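You operate a simulated robot arm through the tools that you are given. There is no shell and no other tool. Be economical: measure what you need, move in short steps, check, and stop when the job is done.

You run a simulated robot arm. Do the job below in one go: nothing can be reset, and whatever is moved stays where it is left.

## Task
Issue two scoopfuls of yoghurt into the open grey tub and stand it in the red crate.
Fine: yellow scoop only, put back; lids on both tubs; a spill of 3 g counts as damage.

Only the result counts: the job must be done as asked and must still hold three seconds after the hand-in. Knocking over, shifting, dropping, spilling or breaking anything else fails it. Lids that push on must go on centred and level and be pressed home; caps that screw on are set level and turned clockwise until they are tight.

## Robot
A 6-joint arm with a two-finger parallel gripper on a trunk, on a base that drives. Base frame: it is fixed to the floor where the robot stands at the start and does not move with it; the origin is under the middle of the robot, x ahead of it, y to its left, z up; the surface under the hand at the start is at about z = 0.88. Units: m, rad, N and s.
With the tool pointing down near the work surface it reaches from about 0.16 to 0.84 m from the robot's upright axis, wherever it stands. Its first joint turns from -2.897 to 2.897 rad. Places, roughly: inside of the red crate [-2, -0.6, 0.6]; top of the aisle bench [0.5, -0.5, 0.9]; yellow scoop (25x9x9 cm) [0.5, -0.6, 0.9]. Payload 3.91 kg.
The TCP is the grasp point between the finger pads, 0.03 m short of the fingertips. In the tool frame z runs along the fingers and y along their closing line. Largest opening 0.11 m; finger width 0.02, thickness 0.01; the body of the gripper, 0.048 by 0.112 m, starts 0.055 m behind the TCP.
Orientation is that of the tool frame in the base frame, as a unit quaternion [x, y, z, w]. With the fingers straight down and closing along the base's y, the tool's x points along the base's -x, its y along +y and its z along -z.

## Interface
- The arm moves only by the tool move_arm. Its argument "motion" is a list of rows, each a list of 7 numbers: the opening, from 0 (shut) to 1 (fully open), then the shift along the tool's x, y, z in units of 100 mm (1.0 is 100 mm), then the turn, a rotation vector about the tool's x, y, z in units of 60 degrees (1.0 is 60 degrees). In form: [[gripper, dx, dy, dz, wx, wy, wz], ...]. A call has 1 to 8 rows; each row is the pose to reach, as a shift and turn from the pose commanded when the call began, along the tool's axes at that moment. A call with a number of a shift or a turn outside -1 to 1 is refused whole. A row lasts 0.2 s, in which the tool goes at most 0.05 m and 0.15 rad; a call with a longer step from one row to the next is refused whole, and so is a gripper value outside its range. A pose out of reach is approached as far as the arm can. The call stops where the force on the tool passes 90 N (or 10 N more than at its start, if that is more) or the arm is blocked; 0.2 s more then pass. Each finger travels about 0.108 m/s and halts on what it meets, pressing with about 27 N; the grip force reading is that of the motor and also rises with nothing between the fingers. The clock runs only during rows and for 0.2 s after the last one: add rows that repeat a pose to give the fingers time. It gives the time, the measured TCP pose, the force on the tool (base axes), the opening and the grip force at its end, in the units of the frame above (readings bear some noise), with the torque about the TCP (base axes, N m) and any sound that the robot's microphone picked up, and new pictures: "show" is both (left out), scene, wrist or none.
- Cameras (640 x 400 px; columns grow to the right, rows downward): "scene" is now at [-0.09, -0.0172, 1.5244]; the picture's right is [-0.20, -0.98, 0.00], its down [-0.71, 0.15, -0.69] and it looks along [0.68, -0.14, -0.72] (base axes); focal length 267 px, centre (320, 200). "wrist" rides on the gripper at [0.077, 0.007, -0.114] in the tool frame; the picture's right is [-0.09, 1.00, 0.00], its down [-0.80, -0.07, -0.59] and it looks along [-0.59, -0.05, 0.80] (tool axes); focal length 270 px, centre (320, 200). There is no depth. A picture from a camera that has moved, and an enlarged one, comes with that camera's place and axes in the base frame and with its lens.
- lift_body(by): slides the trunk up (or, below 0, down) by that many m; the arm and the scene camera ride with it, the base frame stays. It gives what a move gives, with no picture.
- roll_base(legs): drives the robot by 1 to 6 legs, each [ahead, left, turn to the left] in m, m and rad, along the robot's own axes; the way and the turn of a leg run together, so that a leg with both is an arc; at most 1.5 m and 3.142 rad a leg. The arm and the cameras ride along, it lands a little off, and it stops where it bumps. It gives what a move gives, and a new picture of the scene camera.
- head_to(pan, tilt): turns the head with the scene camera to pan (to the left, within 1.501 rad either way) and tilt (down, from -0.506 to 1.204), counted from straight ahead of the robot. It gives what a move gives, and a new picture of the scene camera.
- zoom(camera, box): a new picture of the part [left, top, right, bottom] of that camera's present view, enlarged. It takes no simulated time.
- close_job(): hands the job in; it is judged then, once.

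Work in short steps. Places have to be worked out from the pictures, the camera data and where the tool is seen: move nearer, look again, correct. Check each grasp and each placing, and mend what went wrong. You have 120 turns and 260 pictures in all, those below and enlarged ones among them. Open the gripper and draw the arm clear of the work before you hand the job in, unless the task says otherwise; then end with one line.

The tools are called after "Emit:" by a JSON object that holds its "name" and its "arguments". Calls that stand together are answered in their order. move_arm: Moves the arm, as the interface text tells. Its arguments: {"type":"object","properties":{"motion":{"type":"array","items":{"type":"array","items":{"type":"number"}}},"show":{"type":"string","enum":["both","scene","wrist","none"]}},"required":["motion"]} The other tools are called the same way: lift_body (by) slides the trunk up or down; roll_base (legs) drives the base; head_to (pan, tilt) turns the head that bears the scene camera; zoom (camera, box) takes an enlarged picture of a part of a camera's view; close_job () hands the job in.

At the start:

```text
time: 0.0
eef_pos: [0.3046, -0.3343, 1.2834]
tool_rot: [0.0, 1.0, -0.001, 0.0]
contact_force: [0.8, 0.7, 0.0]
wrist_torque: [-0.01, 0.0, -0.01]
grip_width: 0.1098
gripper_force: 0.1
trunk travel left (down, up): [-0.475, 0.065]
robot x, y, heading: [0.0028, 0.0027, 0.007]
head pan, tilt: [-0.202, 0.808]
```

scene: 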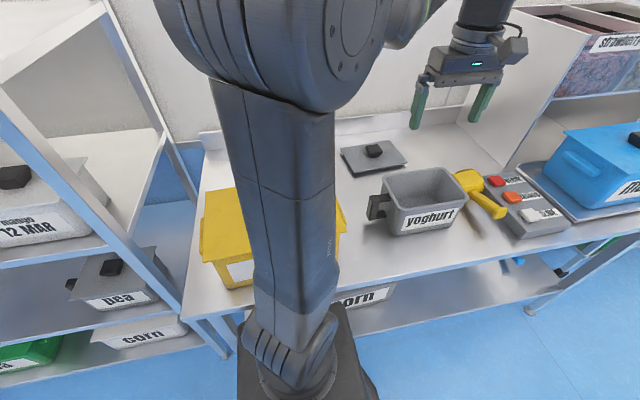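
wrist: 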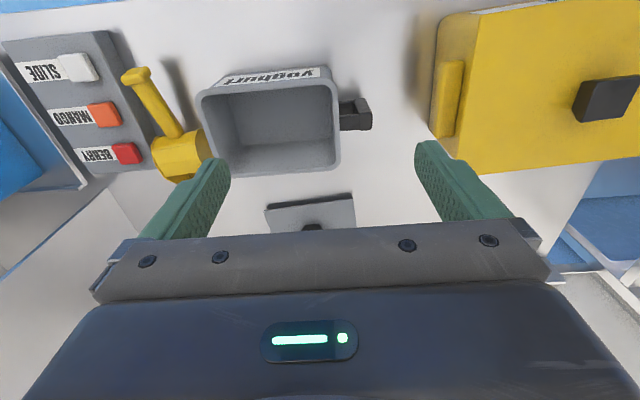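

The grey open tub, its lid, the yellow scoop, a yellow tub and a button box are on the bench. I'll zoom in to read labels before moving.

Emit:
{"name": "zoom", "arguments": {"camera": "scene", "box": [340, 120, 640, 300]}}

Emit:
{"name": "head_to", "arguments": {"pan": -0.9, "tilt": 0.7}}

Emit:
{"name": "head_to", "arguments": {"pan": 0.6, "tilt": 0.7}}

```text
2.13 times, centred on (490, 210) of scene
camera zoom: at [-0.09, -0.0172, 1.5244], right [-0.2, -0.98, 0.0], down [-0.71, 0.15, -0.69], along [0.68, -0.14, -0.72], focal length 570 px, centre (-43, 179)
```

zoom: 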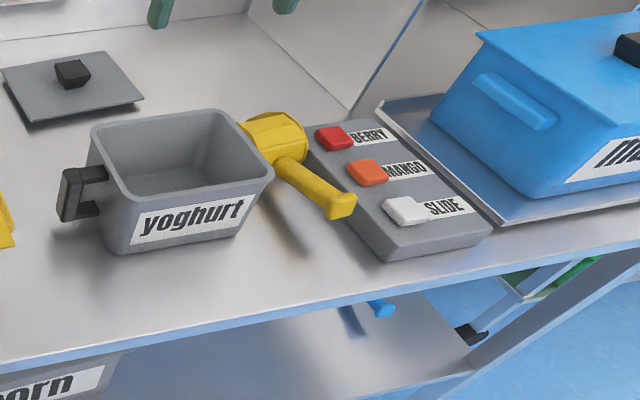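

```text
time: 1.1
eef_pos: [0.3031, -0.3348, 1.284]
tool_rot: [0.0, 1.0, 0.001, 0.0]
contact_force: [-0.7, -0.2, 0.3]
wrist_torque: [0.01, -0.01, 0.02]
grip_width: 0.11
gripper_force: 0.0
trunk travel left (down, up): [-0.475, 0.065]
robot x, y, heading: [0.0001, 0.0003, 0.0]
head pan, tilt: [-0.901, 0.7]
camera scene: at [-0.1158, -0.0676, 1.5334], right [-0.78, -0.62, 0.0], down [-0.4, 0.5, -0.76], along [0.48, -0.6, -0.64], focal length 267 px, centre (320, 200)
```

scene: 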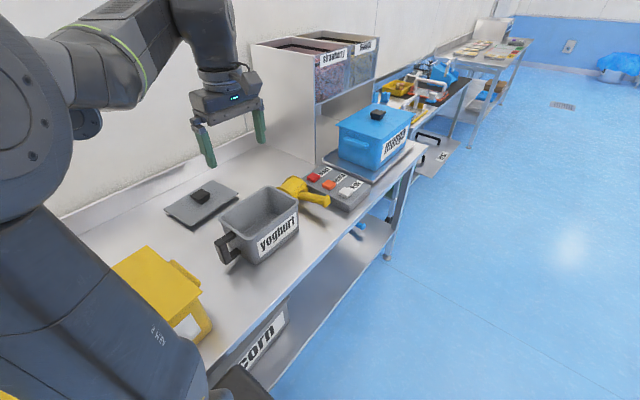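

```text
time: 2.7
eef_pos: [0.3036, -0.3335, 1.2833]
tool_rot: [0.0, 1.0, 0.0, 0.0]
contact_force: [-0.3, -0.6, -0.5]
wrist_torque: [0.0, -0.02, -0.01]
grip_width: 0.1101
gripper_force: 0.1
trunk travel left (down, up): [-0.475, 0.065]
robot x, y, heading: [-0.0016, -0.0001, 0.001]
head pan, tilt: [0.6, 0.7]
camera scene: at [-0.0985, 0.0469, 1.5334], right [0.56, -0.83, 0.0], down [-0.53, -0.36, -0.76], along [0.63, 0.43, -0.64], focal length 267 px, centre (320, 200)
```

scene: 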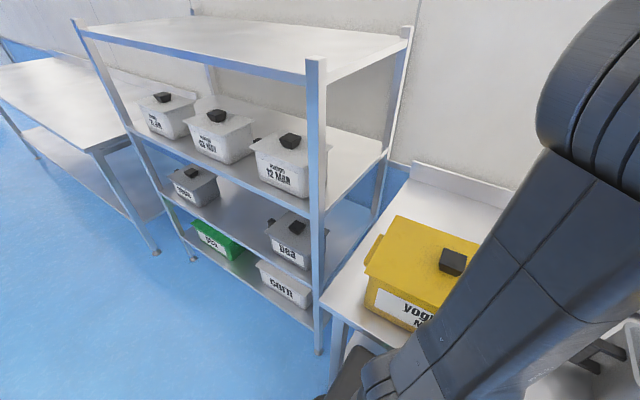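

The yellow tub reads "yogh…". I'll zoom in and look at the other side, and for the red crate behind.

Emit:
{"name": "zoom", "arguments": {"camera": "scene", "box": [320, 200, 480, 350]}}

Emit:
{"name": "head_to", "arguments": {"pan": -1.4, "tilt": 0.6}}

Emit:
{"name": "head_to", "arguments": {"pan": 1.5, "tilt": 0.5}}

```text
2.67 times, centred on (400, 275) of scene
camera zoom: at [-0.0985, 0.0469, 1.5334], right [0.56, -0.83, 0.0], down [-0.53, -0.36, -0.76], along [0.63, 0.43, -0.64], focal length 713 px, centre (107, 0)
```

zoom: 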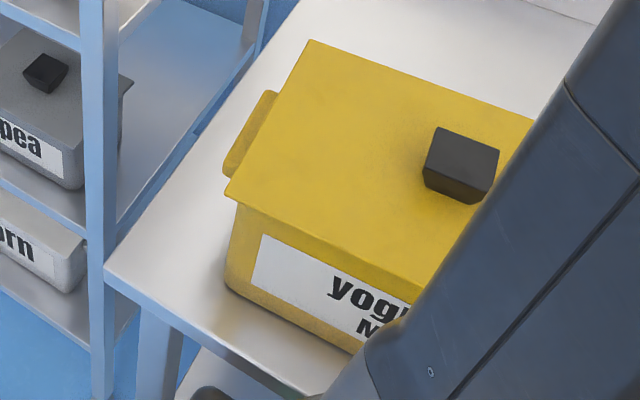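

```text
time: 4.6
eef_pos: [0.3042, -0.3348, 1.284]
tool_rot: [0.001, 1.0, 0.0, 0.0]
contact_force: [-0.6, 0.4, -0.4]
wrist_torque: [-0.03, 0.0, -0.02]
grip_width: 0.1099
gripper_force: 0.1
trunk travel left (down, up): [-0.475, 0.065]
robot x, y, heading: [-0.002, -0.0035, 0.002]
head pan, tilt: [-1.4, 0.6]
camera scene: at [-0.1535, -0.0882, 1.542], right [-0.99, -0.17, 0.0], down [-0.1, 0.56, -0.83], along [0.14, -0.81, -0.56], focal length 267 px, centre (320, 200)
```

scene: 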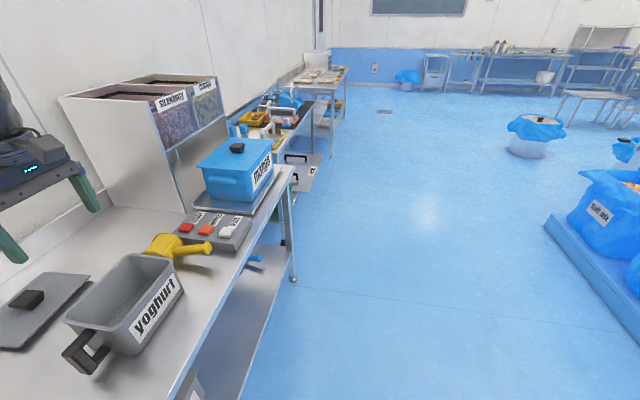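

```text
time: 7.1
eef_pos: [0.3041, -0.3353, 1.2837]
tool_rot: [0.0, 1.0, 0.001, 0.0]
contact_force: [-0.1, 0.2, 0.1]
wrist_torque: [-0.02, 0.0, -0.02]
grip_width: 0.1099
gripper_force: 0.1
trunk travel left (down, up): [-0.475, 0.065]
robot x, y, heading: [-0.0025, 0.001, 0.002]
head pan, tilt: [1.499, 0.499]
camera scene: at [-0.162, 0.0897, 1.5511], right [1.0, -0.07, 0.0], down [-0.03, -0.48, -0.88], along [0.06, 0.88, -0.48], focal length 267 px, centre (320, 200)
```

scene: 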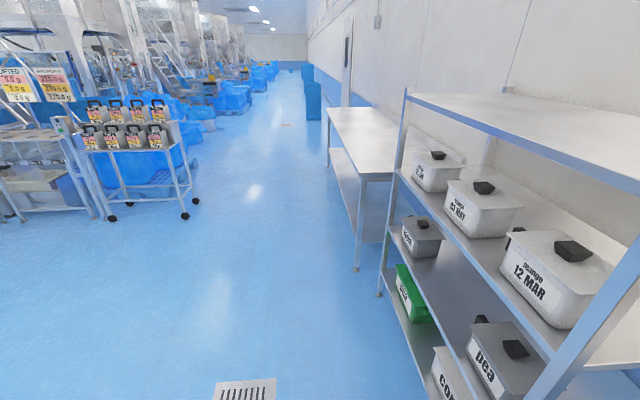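

Nothing known lies just behind me, so I'll back off 0.3 m for a clear view of the bench.

Emit:
{"name": "roll_base", "arguments": {"legs": [[-0.35, 0, 0]]}}

Emit:
{"name": "head_to", "arguments": {"pan": 0.1, "tilt": 0.6}}

Emit:
{"name": "zoom", "arguments": {"camera": "wrist", "box": [0, 0, 640, 400]}}

```text
time: 9.4
eef_pos: [-0.0549, -0.3356, 1.2831]
tool_rot: [0.005, 1.0, 0.0, -0.001]
contact_force: [-0.4, 0.0, 0.8]
wrist_torque: [0.02, 0.0, 0.02]
grip_width: 0.1099
gripper_force: 0.1
trunk travel left (down, up): [-0.475, 0.065]
robot x, y, heading: [-0.355, 0.0019, -0.012]
head pan, tilt: [1.499, 0.499]
camera scene: at [-0.5176, 0.0926, 1.551], right [1.0, -0.08, 0.0], down [-0.04, -0.48, -0.88], along [0.07, 0.88, -0.48], focal length 267 px, centre (320, 200)
```

scene: 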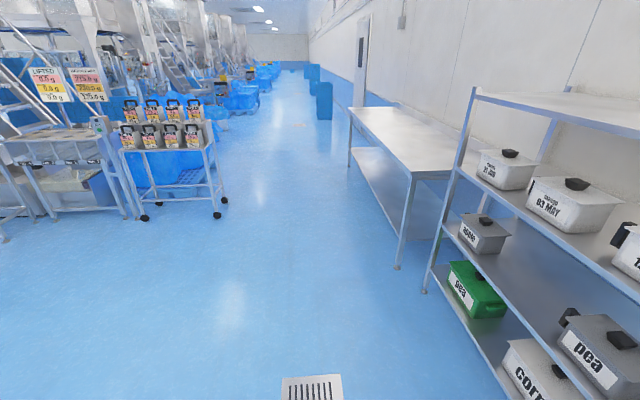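

```text
time: 11.0
eef_pos: [-0.0548, -0.3358, 1.2828]
tool_rot: [0.005, 1.0, 0.0, 0.0]
contact_force: [0.4, 0.4, -0.5]
wrist_torque: [0.0, 0.01, 0.02]
grip_width: 0.11
gripper_force: 0.1
trunk travel left (down, up): [-0.475, 0.065]
robot x, y, heading: [-0.3581, -0.0004, -0.009]
head pan, tilt: [0.099, 0.6]
camera scene: at [-0.4362, 0.01, 1.542], right [0.09, -1.0, 0.0], down [-0.56, -0.05, -0.83], along [0.82, 0.08, -0.56], focal length 267 px, centre (320, 200)
```

scene: 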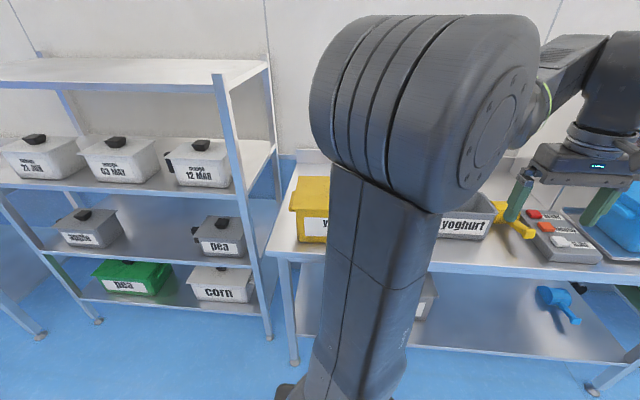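

```text
1.00 times, centred on (320, 200) of wrist (not enlarged: the box is as wide or as high as the picture)
camera zoom: at [-0.1318, -0.3283, 1.3982], right [0.1, 1.0, 0.0], down [0.8, -0.08, 0.59], along [0.59, -0.06, -0.8], focal length 270 px, centre (320, 200)
```

zoom: 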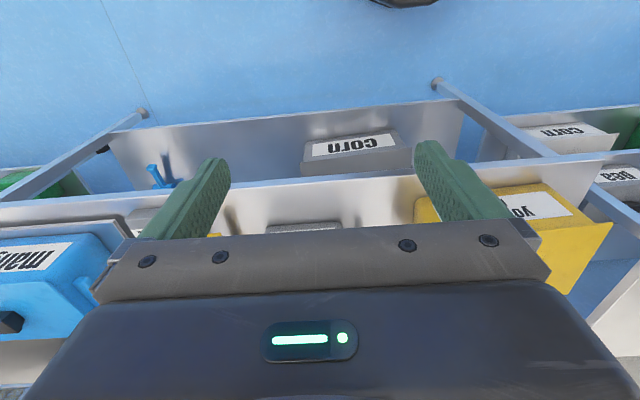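

I need to read the dated tubs and the second line of the yellow tub's label; I'll zoom, then sidestep right.

Emit:
{"name": "zoom", "arguments": {"camera": "scene", "box": [0, 120, 250, 310]}}

Emit:
{"name": "roll_base", "arguments": {"legs": [[0, -0.4, 0]]}}

Emit:
{"name": "zoom", "arguments": {"camera": "scene", "box": [100, 100, 340, 250]}}

```text
2.11 times, centred on (125, 215) of scene
camera zoom: at [-0.4362, 0.01, 1.542], right [0.09, -1.0, 0.0], down [-0.56, -0.05, -0.83], along [0.82, 0.08, -0.56], focal length 563 px, centre (730, 168)
```

zoom: 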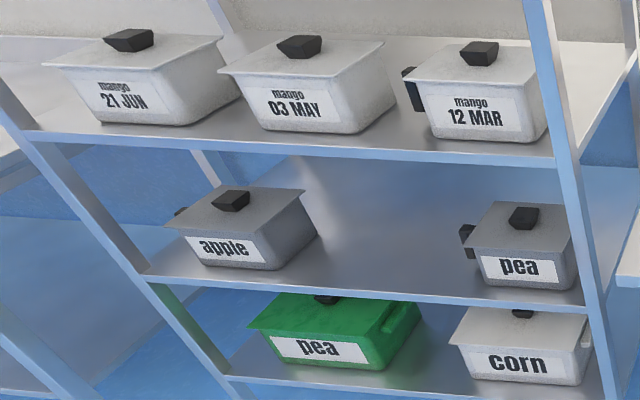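

```text
time: 13.4
eef_pos: [-0.0599, -0.7359, 1.2843]
tool_rot: [0.006, 1.0, 0.0, -0.001]
contact_force: [0.5, 0.3, -0.5]
wrist_torque: [0.01, 0.03, 0.01]
grip_width: 0.1102
gripper_force: 0.0
trunk travel left (down, up): [-0.475, 0.065]
robot x, y, heading: [-0.3601, -0.399, -0.012]
head pan, tilt: [0.099, 0.6]
camera scene: at [-0.4404, -0.3893, 1.542], right [0.09, -1.0, 0.0], down [-0.56, -0.05, -0.83], along [0.82, 0.07, -0.56], focal length 267 px, centre (320, 200)
```

scene: 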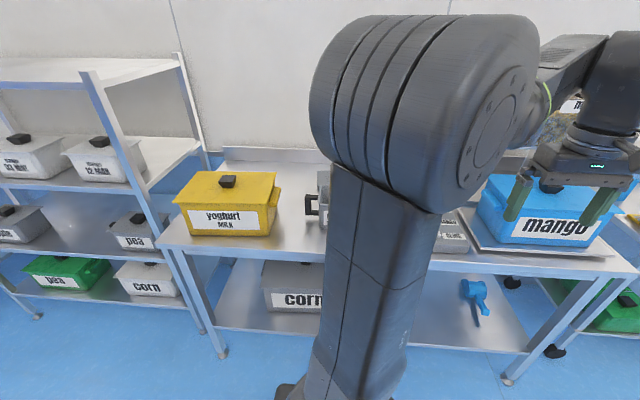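

```text
2.67 times, centred on (220, 175) of scene
camera zoom: at [-0.4404, -0.3893, 1.542], right [0.09, -1.0, 0.0], down [-0.56, -0.05, -0.83], along [0.82, 0.07, -0.56], focal length 713 px, centre (587, 267)
```

zoom: 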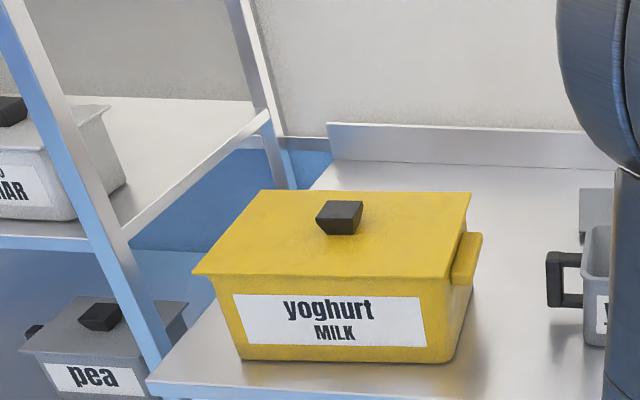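

The yellow tub "yoghurt MILK" is the source. I'll return to the bench at about y = -0.25, from which tub, tub and scoop are all within reach, and look down.

Emit:
{"name": "roll_base", "arguments": {"legs": [[0.34, 0.15, 0.012]]}}

Emit:
{"name": "head_to", "arguments": {"pan": -0.2, "tilt": 0.9}}

Emit:
{"name": "zoom", "arguments": {"camera": "wrist", "box": [0, 0, 640, 240]}}

```text
time: 15.8
eef_pos: [0.2869, -0.5849, 1.283]
tool_rot: [0.001, 1.0, 0.0, -0.001]
contact_force: [0.2, 0.1, 0.2]
wrist_torque: [0.0, 0.02, -0.01]
grip_width: 0.1099
gripper_force: 0.1
trunk travel left (down, up): [-0.475, 0.065]
robot x, y, heading: [-0.0181, -0.2508, -0.0]
head pan, tilt: [0.099, 0.6]
camera scene: at [-0.0988, -0.2425, 1.5421], right [0.1, -0.99, 0.0], down [-0.56, -0.06, -0.82], along [0.82, 0.08, -0.57], focal length 267 px, centre (320, 200)
```

scene: 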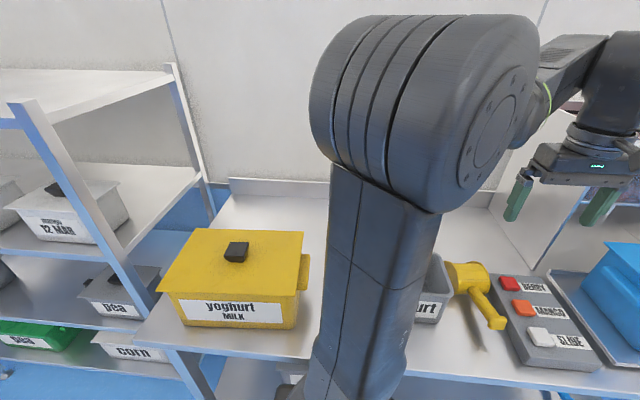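

```text
time: 16.6
eef_pos: [0.2867, -0.5844, 1.2839]
tool_rot: [0.0, 1.0, 0.001, 0.0]
contact_force: [0.4, -0.1, 0.2]
wrist_torque: [0.01, 0.02, -0.01]
grip_width: 0.1101
gripper_force: 0.1
trunk travel left (down, up): [-0.475, 0.065]
robot x, y, heading: [-0.0178, -0.2511, 0.001]
head pan, tilt: [-0.201, 0.901]
camera scene: at [-0.1133, -0.2666, 1.5173], right [-0.2, -0.98, 0.0], down [-0.77, 0.15, -0.62], along [0.61, -0.12, -0.78], focal length 267 px, centre (320, 200)
```

scene: 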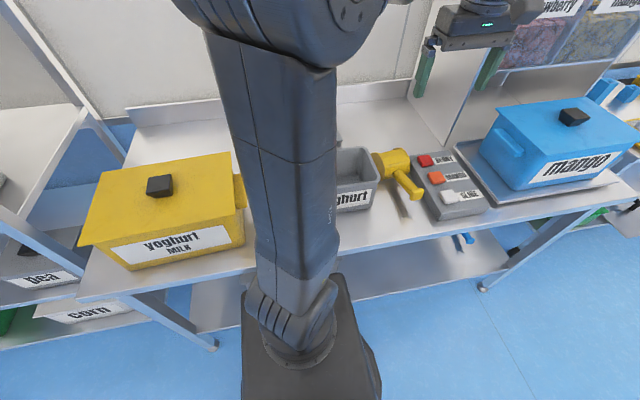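

```text
1.00 times, centred on (320, 120) of wrist (not enlarged: the box is as wide or as high as the picture)
camera zoom: at [0.2082, -0.5781, 1.3982], right [0.09, 1.0, 0.0], down [0.8, -0.07, 0.59], along [0.59, -0.05, -0.8], focal length 270 px, centre (320, 280)
```

zoom: 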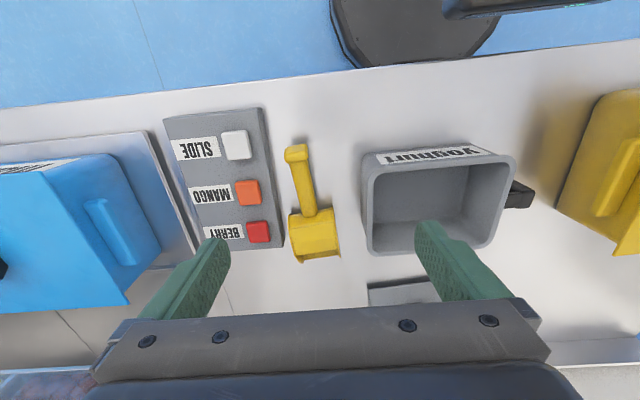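

I'll zoom on the scoop to see how it lies.

Emit:
{"name": "zoom", "arguments": {"camera": "wrist", "box": [250, 50, 390, 200]}}

Emit:
{"name": "zoom", "arguments": {"camera": "scene", "box": [340, 130, 500, 230]}}

```text
2.67 times, centred on (320, 125) of wrist
camera zoom: at [0.2082, -0.5781, 1.3982], right [0.09, 1.0, 0.0], down [0.8, -0.07, 0.59], along [0.59, -0.05, -0.8], focal length 721 px, centre (320, 400)
```

zoom: 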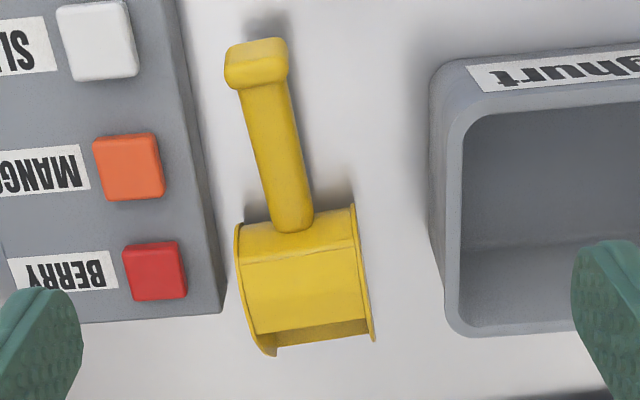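

```text
4.00 times, centred on (420, 180) of scene
camera zoom: at [-0.1133, -0.2666, 1.5173], right [-0.2, -0.98, 0.0], down [-0.77, 0.15, -0.62], along [0.61, -0.12, -0.78], focal length 1069 px, centre (-80, 280)
```

zoom: 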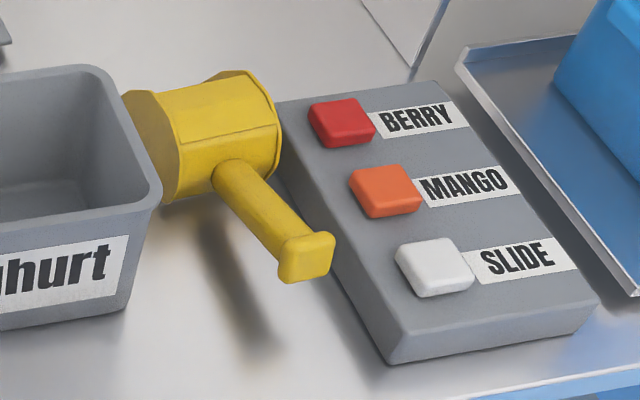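

The scoop's bowl is near (0.5,-0.6), with a raised handle toward me. I'll turn the hand a quarter so the wrist camera views the scoop from its side.

Emit:
{"name": "move_arm", "arguments": {"motion": [[1, -0.12, 0.12, 0, 0, 0, 0.125], [1, -0.25, 0.25, 0, 0, 0, 0.25], [1, -0.37, 0.37, 0, 0, 0, 0.375], [1, -0.5, 0.5, 0, 0, 0, 0.5], [1, -0.62, 0.62, 0, 0, 0, 0.625], [1, -0.75, 0.75, 0, 0, 0, 0.75], [1, -0.87, 0.87, 0, 0, 0, 0.875], [1, -1, 1, 0, 0, 0, 1]], "show": "none"}}

Emit:
{"name": "move_arm", "arguments": {"motion": [[1, 0.06, 0.22, 0.35, 0, 0, 0.125], [1, 0.12, 0.43, 0.7, 0, 0, 0.25], [1, 0.18, 0.65, 1.0, 0, 0, 0.375], [1, 0.24, 0.866, 1.0, 0, 0, 0.5]], "show": "wrist"}}

```text
time: 18.4
eef_pos: [0.3884, -0.484, 1.2828]
tool_rot: [0.501, 0.866, 0.0, 0.0]
contact_force: [0.7, 0.3, 1.0]
wrist_torque: [0.0, -0.02, 0.05]
grip_width: 0.1099
gripper_force: 0.0
trunk travel left (down, up): [-0.475, 0.065]
robot x, y, heading: [-0.0175, -0.2483, -0.004]
head pan, tilt: [-0.201, 0.901]
```

```text
time: 19.4
eef_pos: [0.4493, -0.422, 1.183]
tool_rot: [0.708, 0.706, 0.0, 0.0]
contact_force: [0.4, 0.2, -0.8]
wrist_torque: [0.0, -0.02, -0.03]
grip_width: 0.11
gripper_force: 0.0
trunk travel left (down, up): [-0.475, 0.065]
robot x, y, heading: [-0.0181, -0.2504, -0.003]
head pan, tilt: [-0.201, 0.901]
camera wrist: at [0.4559, -0.3439, 1.2982], right [1.0, -0.09, 0.0], down [-0.07, -0.8, 0.59], along [-0.05, -0.59, -0.8], focal length 270 px, centre (320, 200)
```

wrist: 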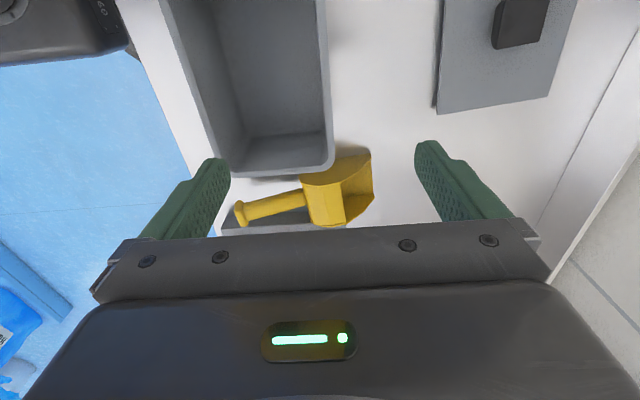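

Emit:
{"name": "zoom", "arguments": {"camera": "wrist", "box": [220, 130, 400, 240]}}

```text
3.56 times, centred on (310, 185) of wrist
camera zoom: at [0.4559, -0.3439, 1.2982], right [1.0, -0.09, 0.0], down [-0.07, -0.8, 0.59], along [-0.05, -0.59, -0.8], focal length 961 px, centre (356, 253)
```

zoom: 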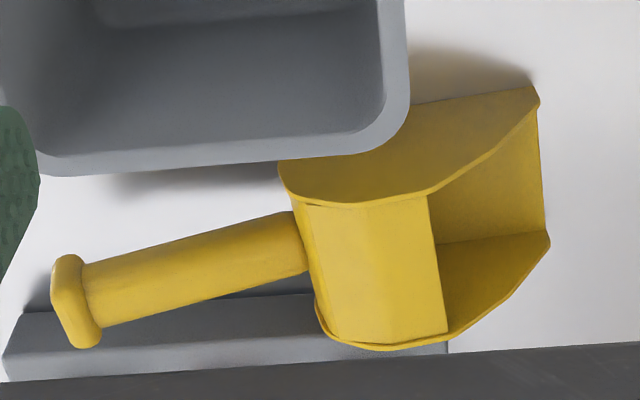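

The scoop's geometry is clear: mouth faces up and forward (+x), with the lip on the bench, and the handle near z≈0.93. First I'll take off the yellow lid, so I move the hand over its knob, estimated at (0.366, 0.02, 1.055).

Emit:
{"name": "move_arm", "arguments": {"motion": [[1, 0.12, 0, 0, 0, 0, -0.125], [1, 0.25, 0, 0, 0, 0, -0.25], [1, 0.37, 0, 0, 0, 0, -0.375], [1, 0.5, 0, 0, 0, 0, -0.5], [1, 0.62, 0, -0.1, 0, 0, -0.625], [1, 0.75, 0, -0.2, 0, 0, -0.75], [1, 0.87, 0, -0.3, 0, 0, -0.875], [1, 1, 0, -0.4, 0, 0, -1]], "show": "none"}}

Emit:
{"name": "move_arm", "arguments": {"motion": [[1, 0.23, 0.15, 0, 0, 0, -0.125], [1, 0.46, 0.31, 0, 0, 0, -0.25], [1, 0.69, 0.46, 0, 0, 0, -0.375], [1, 0.93, 0.62, 0, 0, 0, -0.5]], "show": "none"}}

Emit:
{"name": "move_arm", "arguments": {"motion": [[1, 0.3, 0.33, 0, 0, 0, 0], [1, 0.5, 0.66, 0, 0, 0, 0], [1, 0.69, 1, 0, 0, 0, 0]], "show": "none"}}

Emit:
{"name": "move_arm", "arguments": {"motion": [[1, 0, 0.35, 0, 0, 0, 0], [1, 0, 0.7, 0, 0, 0, 0], [1, 0, 1, 0, 0, 0, 0]], "show": "both"}}

```text
time: 21.2
eef_pos: [0.4487, -0.3209, 1.2237]
tool_rot: [0.258, 0.966, 0.0, 0.0]
contact_force: [-0.7, 0.8, 0.2]
wrist_torque: [0.02, 0.02, 0.02]
grip_width: 0.1097
gripper_force: 0.0
trunk travel left (down, up): [-0.475, 0.065]
robot x, y, heading: [-0.0176, -0.2496, -0.001]
head pan, tilt: [-0.201, 0.901]
```

```text
time: 22.2
eef_pos: [0.3982, -0.2203, 1.2216]
tool_rot: [-0.002, 1.0, 0.0, 0.001]
contact_force: [-1.0, 0.1, -0.3]
wrist_torque: [0.04, -0.01, 0.01]
grip_width: 0.11
gripper_force: 0.0
trunk travel left (down, up): [-0.475, 0.065]
robot x, y, heading: [-0.0187, -0.2528, -0.001]
head pan, tilt: [-0.201, 0.901]
```

```text
time: 23.0
eef_pos: [0.3277, -0.1202, 1.2222]
tool_rot: [0.0, 1.0, 0.0, 0.0]
contact_force: [0.3, -0.2, -0.2]
wrist_torque: [-0.02, 0.02, -0.02]
grip_width: 0.1101
gripper_force: 0.0
trunk travel left (down, up): [-0.475, 0.065]
robot x, y, heading: [-0.02, -0.2494, -0.001]
head pan, tilt: [-0.201, 0.901]
```

```text
time: 23.8
eef_pos: [0.3285, -0.0207, 1.2226]
tool_rot: [0.0, 1.0, -0.001, 0.0]
contact_force: [-0.2, -0.1, 0.4]
wrist_torque: [0.01, 0.02, -0.03]
grip_width: 0.1099
gripper_force: 0.2
trunk travel left (down, up): [-0.475, 0.065]
robot x, y, heading: [-0.0199, -0.2503, 0.002]
head pan, tilt: [-0.201, 0.901]
camera scene: at [-0.1131, -0.266, 1.5173], right [-0.2, -0.98, 0.0], down [-0.77, 0.16, -0.62], along [0.61, -0.12, -0.78], focal length 267 px, centre (320, 200)
camera wrist: at [0.251, -0.0138, 1.3372], right [0.09, 1.0, 0.0], down [0.8, -0.07, 0.59], along [0.59, -0.05, -0.8], focal length 270 px, centre (320, 200)
```

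scene: 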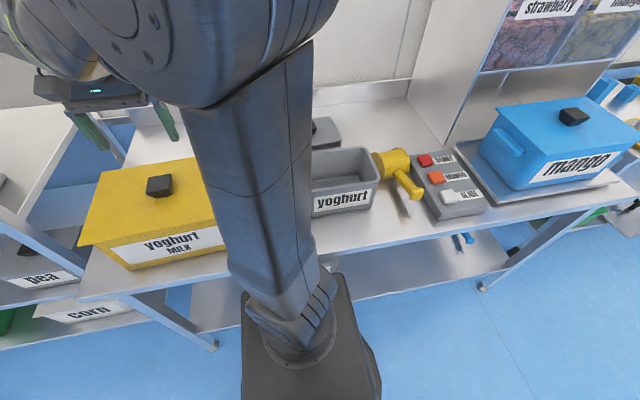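
wrist: 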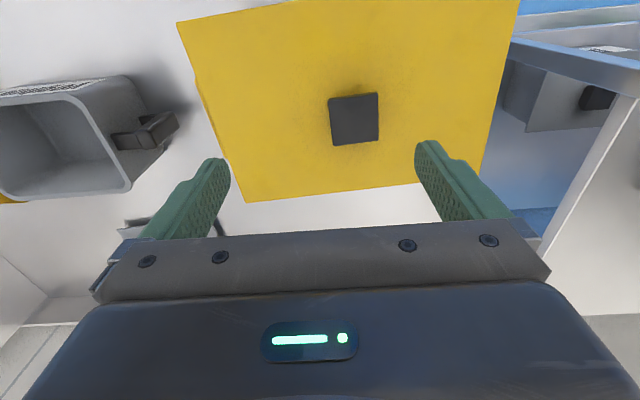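

Knob top is at about (0.354, 0.014, 1.055). I'll go above it and lower to z≈1.11, then look.

Emit:
{"name": "move_arm", "arguments": {"motion": [[1, -0.13, 0.17, 0.3, 0, 0, 0], [1, -0.26, 0.35, 0.7, 0, 0, 0], [1, -0.26, 0.35, 1.0, 0, 0, 0]], "show": "wrist"}}

Emit:
{"name": "head_to", "arguments": {"pan": 0.45, "tilt": 0.8}}

```text
time: 24.6
eef_pos: [0.3552, 0.0155, 1.1222]
tool_rot: [0.0, 1.0, -0.001, -0.001]
contact_force: [-0.4, -0.2, 0.3]
wrist_torque: [-0.01, 0.02, 0.0]
grip_width: 0.1099
gripper_force: 0.2
trunk travel left (down, up): [-0.475, 0.065]
robot x, y, heading: [-0.0222, -0.2506, 0.003]
head pan, tilt: [-0.201, 0.901]
camera wrist: at [0.2774, 0.0216, 1.2366], right [0.09, 1.0, 0.0], down [0.8, -0.07, 0.59], along [0.59, -0.05, -0.8], focal length 270 px, centre (320, 200)
```

wrist: 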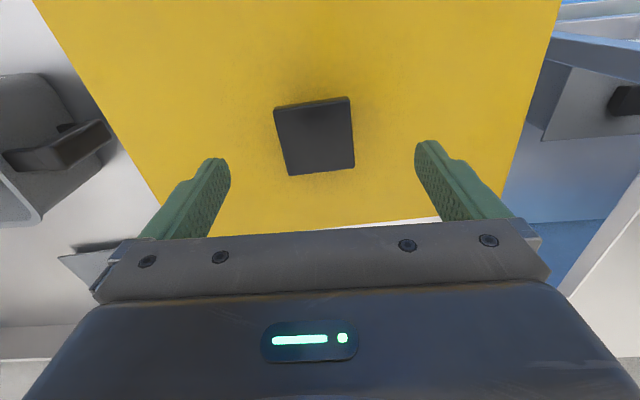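

```text
time: 25.6
eef_pos: [0.3549, 0.0157, 1.1216]
tool_rot: [0.0, 1.0, 0.0, 0.0]
contact_force: [0.8, 0.2, 0.3]
wrist_torque: [-0.04, 0.0, 0.01]
grip_width: 0.1101
gripper_force: 0.0
trunk travel left (down, up): [-0.475, 0.065]
robot x, y, heading: [-0.0171, -0.2496, -0.003]
head pan, tilt: [0.45, 0.799]
camera scene: at [-0.1147, -0.2163, 1.5251], right [0.44, -0.9, 0.0], down [-0.65, -0.31, -0.7], along [0.63, 0.3, -0.72], focal length 267 px, centre (320, 200)
```

scene: 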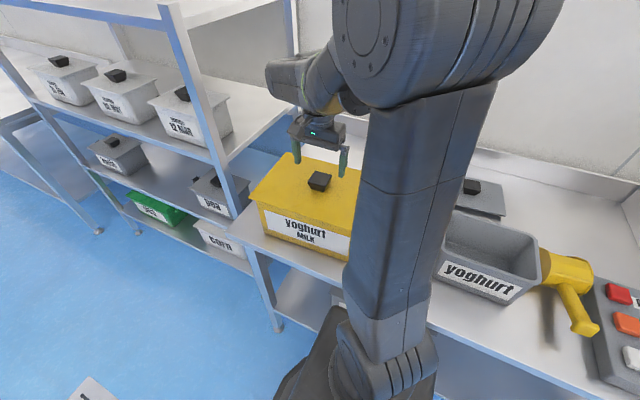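

Aligned within a few mm. I'll lower to z≈1.058 and close on the knob.

Emit:
{"name": "move_arm", "arguments": {"motion": [[1, 0, -0.05, 0.3, 0, 0, 0], [1, 0, -0.05, 0.63, 0, 0, 0], [0.5, 0, -0.05, 0.63, 0, 0, 0], [0.2, 0, -0.05, 0.63, 0, 0, 0], [0, 0, -0.05, 0.63, 0, 0, 0], [0, 0, -0.05, 0.63, 0, 0, 0]], "show": "both"}}

```text
time: 26.7
eef_pos: [0.3563, 0.0103, 1.0661]
tool_rot: [-0.002, 1.0, 0.002, 0.009]
contact_force: [5.0, 2.4, 48.7]
wrist_torque: [-2.39, 0.86, 0.61]
grip_width: 0.0632
gripper_force: 27.4
trunk travel left (down, up): [-0.475, 0.065]
robot x, y, heading: [-0.0137, -0.2507, -0.001]
head pan, tilt: [0.45, 0.799]
stopped in row 5: the force on the tool passed its limit at 95 N (the readings are from after the stop); the commanded pose is now the measured one
camera scene: at [-0.1175, -0.2179, 1.5248], right [0.43, -0.9, 0.0], down [-0.64, -0.31, -0.7], along [0.63, 0.3, -0.72], focal length 267 px, centre (320, 200)
camera wrist: at [0.2769, 0.0156, 1.1793], right [0.09, 1.0, 0.01], down [0.79, -0.07, 0.61], along [0.61, -0.05, -0.79], focal length 270 px, centre (320, 200)
```

scene: 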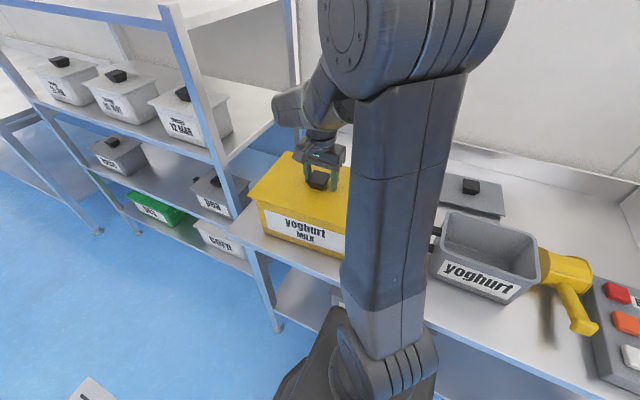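
wrist: 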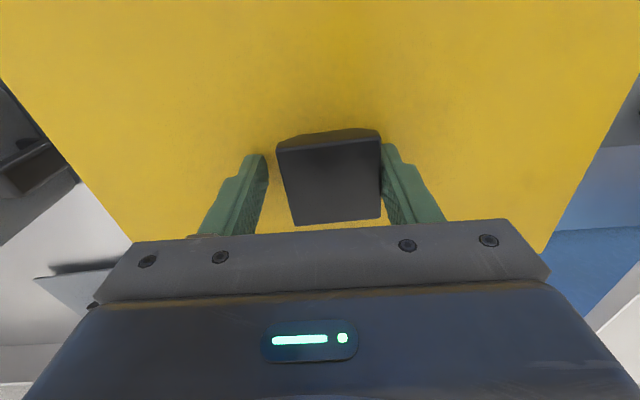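

The fingertips touch the lid (plane ≈1.035). I'll raise 7 mm and finish closing.

Emit:
{"name": "move_arm", "arguments": {"motion": [[0.56, 0, 0.02, -0.07, 0, 0, 0], [0.2, 0, 0.02, -0.07, 0, 0, 0], [0, 0, 0.02, -0.07, 0, 0, 0], [0, 0, 0.02, -0.07, 0, 0, 0], [0, 0, 0.02, -0.07, 0, 0, 0]], "show": "wrist"}}

```text
time: 27.9
eef_pos: [0.356, 0.0109, 1.0693]
tool_rot: [0.0, 1.0, -0.001, 0.003]
contact_force: [0.0, 0.0, -1.8]
wrist_torque: [0.01, 0.0, 0.03]
grip_width: 0.0503
gripper_force: 27.1
trunk travel left (down, up): [-0.475, 0.065]
robot x, y, heading: [-0.0173, -0.2531, -0.002]
head pan, tilt: [0.45, 0.799]
camera wrist: at [0.2779, 0.0179, 1.1828], right [0.09, 1.0, 0.0], down [0.8, -0.07, 0.6], along [0.6, -0.05, -0.8], focal length 270 px, centre (320, 200)
```

wrist: 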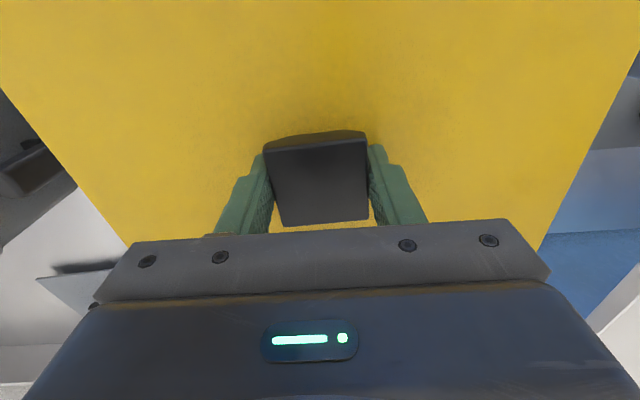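

Knob held (0.050 m). Lid's home TCP is (0.356, 0.011, 1.069). I lift it straight up slowly.

Emit:
{"name": "move_arm", "arguments": {"motion": [[0, 0, 0, -0.1, 0, 0, 0], [0, 0, 0, -0.25, 0, 0, 0], [0, 0, 0, -0.45, 0, 0, 0], [0, 0, 0, -0.7, 0, 0, 0], [0, 0, 0, -0.95, 0, 0, 0]], "show": "both"}}

```text
time: 29.1
eef_pos: [0.3564, 0.0103, 1.1634]
tool_rot: [0.001, 1.0, -0.001, 0.003]
contact_force: [0.0, 1.0, 0.2]
wrist_torque: [-0.04, 0.01, -0.02]
grip_width: 0.0
gripper_force: 26.4
trunk travel left (down, up): [-0.475, 0.065]
robot x, y, heading: [-0.0223, -0.2507, 0.003]
head pan, tilt: [0.45, 0.799]
camera scene: at [-0.1148, -0.2169, 1.5251], right [0.43, -0.9, 0.0], down [-0.65, -0.31, -0.7], along [0.63, 0.3, -0.72], focal length 267 px, centre (320, 200)
camera wrist: at [0.2768, 0.0179, 1.2784], right [0.09, 1.0, 0.0], down [0.8, -0.07, 0.6], along [0.6, -0.05, -0.8], focal length 270 px, centre (320, 200)
```

scene: 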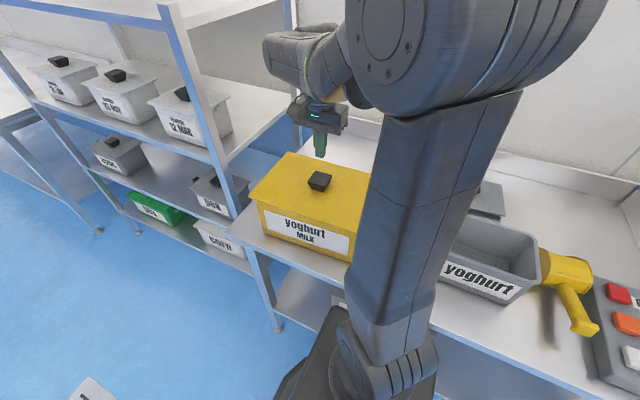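
wrist: 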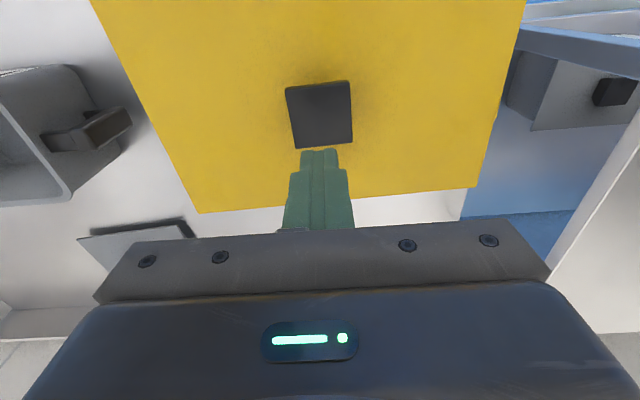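

The fingers slipped off the knob; the lid sits snug. I'll regrip lower, and pull gently in small steps while reading the force.

Emit:
{"name": "move_arm", "arguments": {"motion": [[0.4, 0, 0.02, 0, 0, 0, 0], [0.7, 0, 0.02, 0.1, 0, 0, 0], [0.7, 0, 0.02, 0.5, 0, 0, 0], [0.7, 0, 0.02, 0.9, 0, 0, 0], [0.7, 0, 0.02, 0.95, 0, 0, 0], [0.3, 0, 0.02, 0.95, 0, 0, 0], [0, 0, 0.02, 0.95, 0, 0, 0], [0, 0, 0.02, 0.95, 0, 0, 0]], "show": "wrist"}}

Emit:
{"name": "move_arm", "arguments": {"motion": [[0, 0, 0, -0.04, 0, 0, 0], [0, 0, 0, -0.04, 0, 0, 0]], "show": "wrist"}}

```text
time: 30.9
eef_pos: [0.3572, 0.0137, 1.0686]
tool_rot: [0.0, 1.0, 0.0, 0.004]
contact_force: [-0.4, 0.5, 0.8]
wrist_torque: [0.18, -0.15, 0.11]
grip_width: 0.0499
gripper_force: 27.0
trunk travel left (down, up): [-0.475, 0.065]
robot x, y, heading: [-0.021, -0.2499, 0.001]
head pan, tilt: [0.45, 0.799]
camera wrist: at [0.2775, 0.0202, 1.1832], right [0.09, 1.0, 0.0], down [0.8, -0.07, 0.6], along [0.6, -0.05, -0.8], focal length 270 px, centre (320, 200)
```

wrist: 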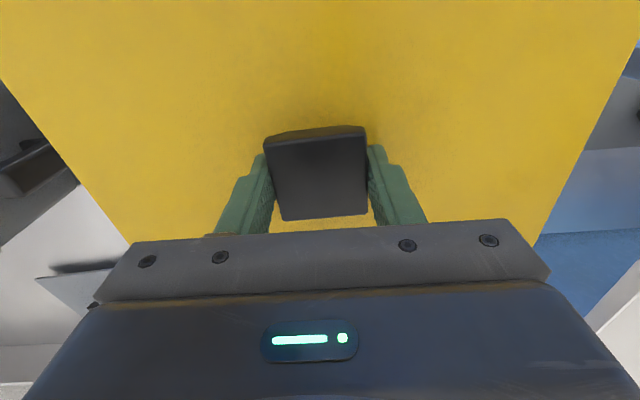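

```text
time: 31.5
eef_pos: [0.3569, 0.0127, 1.073]
tool_rot: [0.001, 1.0, 0.0, 0.004]
contact_force: [-1.1, -0.2, -0.4]
wrist_torque: [-0.02, -0.05, -0.04]
grip_width: 0.0501
gripper_force: 27.1
trunk travel left (down, up): [-0.475, 0.065]
robot x, y, heading: [-0.0178, -0.2508, -0.001]
head pan, tilt: [0.45, 0.799]
camera wrist: at [0.2781, 0.02, 1.1872], right [0.09, 1.0, 0.0], down [0.8, -0.07, 0.6], along [0.6, -0.05, -0.8], focal length 270 px, centre (320, 200)
```

wrist: 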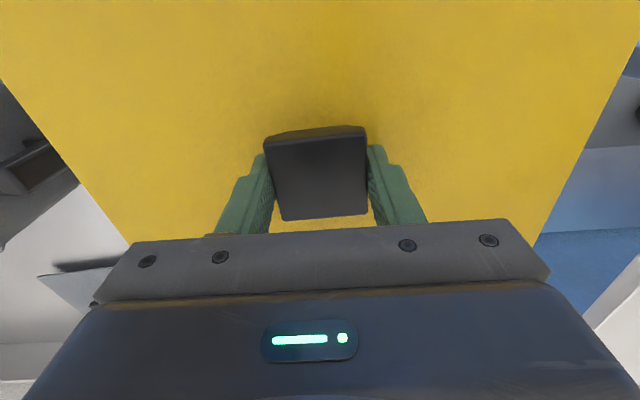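

Emit:
{"name": "move_arm", "arguments": {"motion": [[0, 0, 0, -0.04, 0, 0, 0], [0, 0, 0, -0.08, 0, 0, 0], [0, 0, 0, -0.12, 0, 0, 0], [0, 0, 0, -0.12, 0, 0, 0]], "show": "both"}}

Emit:
{"name": "zoom", "arguments": {"camera": "scene", "box": [230, 110, 390, 270]}}

```text
time: 32.5
eef_pos: [0.3563, 0.0135, 1.0847]
tool_rot: [0.0, 1.0, -0.001, 0.004]
contact_force: [0.7, 0.5, -1.1]
wrist_torque: [0.01, -0.02, 0.03]
grip_width: 0.05
gripper_force: 27.4
trunk travel left (down, up): [-0.475, 0.065]
robot x, y, heading: [-0.0168, -0.2496, 0.004]
head pan, tilt: [0.45, 0.799]
camera scene: at [-0.1146, -0.2167, 1.5252], right [0.43, -0.9, 0.0], down [-0.65, -0.31, -0.7], along [0.63, 0.3, -0.72], focal length 267 px, centre (320, 200)
camera wrist: at [0.2779, 0.0202, 1.199], right [0.09, 1.0, 0.0], down [0.8, -0.07, 0.6], along [0.6, -0.05, -0.8], focal length 270 px, centre (320, 200)
```

scene: 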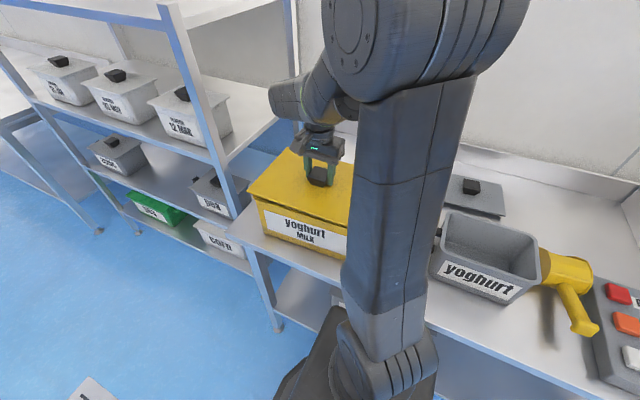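
wrist: 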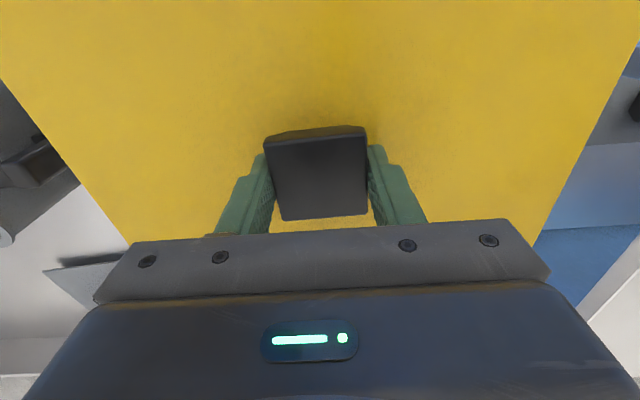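

```text
2.50 times, centred on (310, 190) of scene
camera zoom: at [-0.1146, -0.2167, 1.5252], right [0.43, -0.9, 0.0], down [-0.65, -0.31, -0.7], along [0.63, 0.3, -0.72], focal length 668 px, centre (345, 225)
```

zoom: 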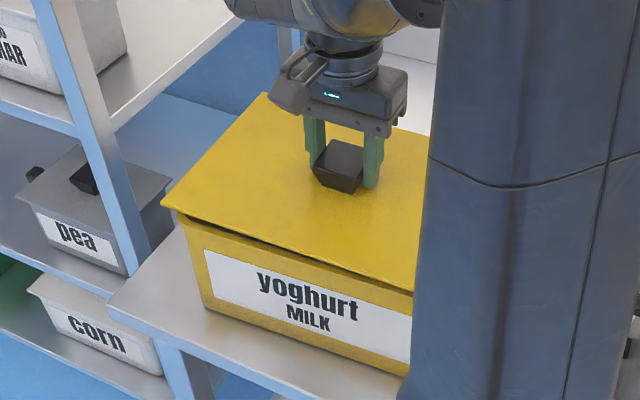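

The lid is free now. I raise it gently.

Emit:
{"name": "move_arm", "arguments": {"motion": [[0, 0, 0, -0.08, 0, 0, 0], [0, 0, 0, -0.18, 0, 0, 0], [0, 0, 0, -0.28, 0, 0, 0], [0, 0, 0, -0.38, 0, 0, 0], [0, 0, 0, -0.48, 0, 0, 0], [0, 0, 0, -0.58, 0, 0, 0], [0, 0, 0, -0.65, 0, 0, 0], [0, 0, 0, -0.65, 0, 0, 0]], "show": "scene"}}

```text
time: 34.3
eef_pos: [0.3569, 0.0137, 1.1511]
tool_rot: [-0.001, 1.0, -0.001, 0.003]
contact_force: [0.3, -0.1, -0.9]
wrist_torque: [0.0, -0.03, 0.0]
grip_width: 0.0495
gripper_force: 26.6
trunk travel left (down, up): [-0.475, 0.065]
robot x, y, heading: [-0.0163, -0.251, 0.001]
head pan, tilt: [0.45, 0.799]
camera scene: at [-0.1146, -0.2167, 1.5252], right [0.43, -0.9, 0.0], down [-0.65, -0.31, -0.7], along [0.63, 0.3, -0.72], focal length 267 px, centre (320, 200)
```

scene: 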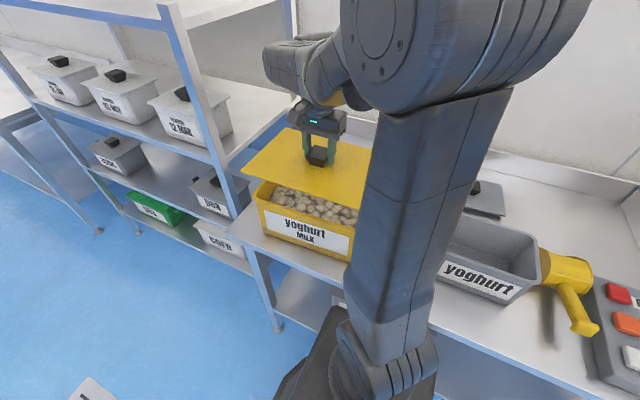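

Tub contents are granular lumps. I carry the lid back (+x, slightly right) to the free bench behind the tub.

Emit:
{"name": "move_arm", "arguments": {"motion": [[0, -0.1, -0.04, 0, 0, 0, 0], [0, -0.25, -0.1, 0, 0, 0, 0], [0, -0.4, -0.16, 0, 0, 0, 0], [0, -0.55, -0.22, 0, 0, 0, 0], [0, -0.7, -0.28, 0, 0, 0, 0], [0, -0.85, -0.34, 0, 0, 0, 0], [0, -1, -0.4, 0, 0, 0, 0]], "show": "none"}}

Emit:
{"name": "move_arm", "arguments": {"motion": [[0, -0.15, 0, 0, 0, 0, 0], [0, -0.3, 0, 0, 0, 0, 0], [0, -0.45, 0, 0, 0, 0, 0], [0, -0.6, 0, 0, 0, 0, 0], [0, -0.75, 0, 0, 0, 0, 0], [0, -0.9, 0, 0, 0, 0, 0], [0, -1, 0, 0, 0, 0, 0]], "show": "none"}}

Emit:
{"name": "move_arm", "arguments": {"motion": [[0, -0.15, 0, 0, 0, 0, 0], [0, -0.3, 0, 0, 0, 0, 0], [0, -0.45, 0, 0, 0, 0, 0], [0, -0.6, 0, 0, 0, 0, 0], [0, -0.75, 0, 0, 0, 0, 0], [0, -0.9, 0, 0, 0, 0, 0], [0, -0.95, 0, 0, 0, 0, 0]], "show": "both"}}

```text
time: 35.9
eef_pos: [0.4563, -0.0264, 1.1495]
tool_rot: [0.0, 1.0, -0.001, 0.002]
contact_force: [-0.5, -0.3, -0.7]
wrist_torque: [0.03, -0.02, 0.02]
grip_width: 0.0496
gripper_force: 26.8
trunk travel left (down, up): [-0.475, 0.065]
robot x, y, heading: [-0.0156, -0.2533, 0.003]
head pan, tilt: [0.45, 0.799]
```

```text
time: 37.5
eef_pos: [0.5574, -0.0259, 1.1504]
tool_rot: [0.0, 1.0, -0.001, 0.003]
contact_force: [0.6, 0.5, -1.8]
wrist_torque: [-0.01, -0.03, -0.02]
grip_width: 0.0498
gripper_force: 26.8
trunk travel left (down, up): [-0.475, 0.065]
robot x, y, heading: [-0.0207, -0.2479, 0.001]
head pan, tilt: [0.45, 0.799]
```

```text
time: 39.1
eef_pos: [0.6528, -0.0266, 1.1519]
tool_rot: [0.0, 1.0, 0.0, 0.003]
contact_force: [-0.3, -0.5, -0.7]
wrist_torque: [-0.01, -0.01, -0.01]
grip_width: 0.0496
gripper_force: 27.5
trunk travel left (down, up): [-0.475, 0.065]
robot x, y, heading: [-0.0155, -0.2504, 0.002]
head pan, tilt: [0.45, 0.799]
camera scene: at [-0.1144, -0.2167, 1.5252], right [0.43, -0.9, 0.0], down [-0.65, -0.31, -0.7], along [0.63, 0.3, -0.72], focal length 267 px, centre (320, 200)
camera wrist: at [0.5726, -0.02, 1.2661], right [0.09, 1.0, 0.0], down [0.8, -0.07, 0.6], along [0.6, -0.05, -0.8], focal length 270 px, centre (320, 200)
```

scene: 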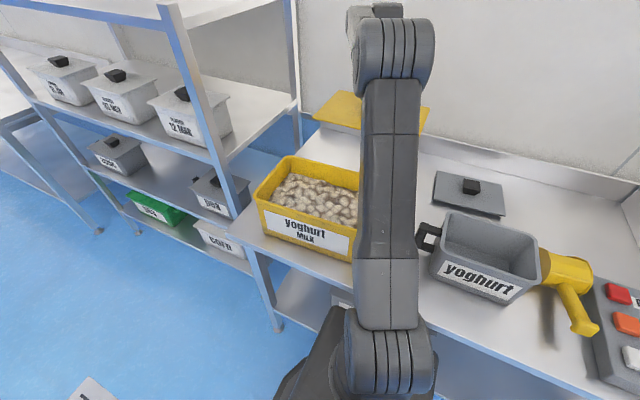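
wrist: 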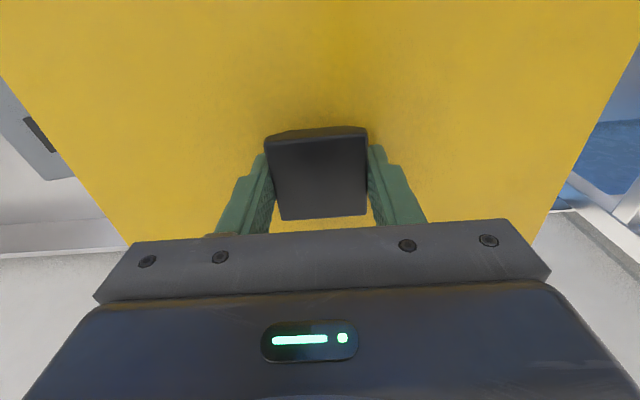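

Position is clear of tub, upstand and grey lid. I lower it to z≈0.95, then creep down to contact.

Emit:
{"name": "move_arm", "arguments": {"motion": [[0, 0, 0, 0.1, 0, 0, 0], [0, 0, 0, 0.25, 0, 0, 0], [0, 0, 0, 0.4, 0, 0, 0], [0, 0, 0, 0.55, 0, 0, 0], [0, 0, 0, 0.7, 0, 0, 0], [0, 0, 0, 0.85, 0, 0, 0], [0, 0, 0, 1, 0, 0, 0]], "show": "none"}}

Emit:
{"name": "move_arm", "arguments": {"motion": [[0, 0, 0, 0.15, 0, 0, 0], [0, 0, 0, 0.3, 0, 0, 0], [0, 0, 0, 0.45, 0, 0, 0], [0, 0, 0, 0.6, 0, 0, 0], [0, 0, 0, 0.75, 0, 0, 0], [0, 0, 0, 0.9, 0, 0, 0], [0, 0, 0, 1, 0, 0, 0]], "show": "both"}}

```text
time: 40.7
eef_pos: [0.6527, -0.0259, 1.0508]
tool_rot: [-0.001, 1.0, 0.0, 0.004]
contact_force: [-0.1, -0.2, -0.7]
wrist_torque: [0.02, 0.02, 0.02]
grip_width: 0.0498
gripper_force: 27.7
trunk travel left (down, up): [-0.475, 0.065]
robot x, y, heading: [-0.0179, -0.2532, -0.002]
head pan, tilt: [0.45, 0.799]
```

```text
time: 42.3
eef_pos: [0.6519, -0.0264, 0.9521]
tool_rot: [0.0, 1.0, -0.002, 0.004]
contact_force: [-0.3, 0.7, -1.8]
wrist_torque: [0.01, 0.0, 0.01]
grip_width: 0.0499
gripper_force: 26.8
trunk travel left (down, up): [-0.475, 0.065]
robot x, y, heading: [-0.0204, -0.2523, -0.002]
head pan, tilt: [0.45, 0.799]
camera scene: at [-0.1142, -0.2166, 1.5252], right [0.43, -0.9, 0.0], down [-0.65, -0.31, -0.7], along [0.63, 0.3, -0.72], focal length 267 px, centre (320, 200)
camera wrist: at [0.5739, -0.0197, 1.0657], right [0.09, 1.0, 0.0], down [0.8, -0.07, 0.6], along [0.6, -0.05, -0.8], focal length 270 px, centre (320, 200)
```

scene: 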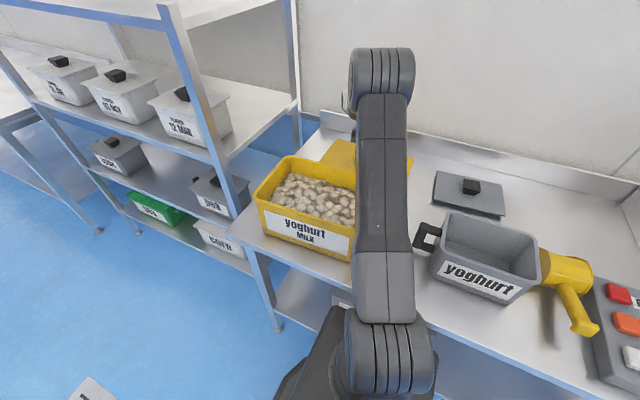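
wrist: 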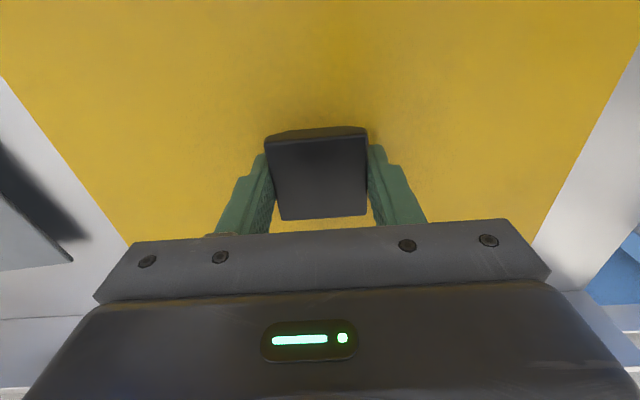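

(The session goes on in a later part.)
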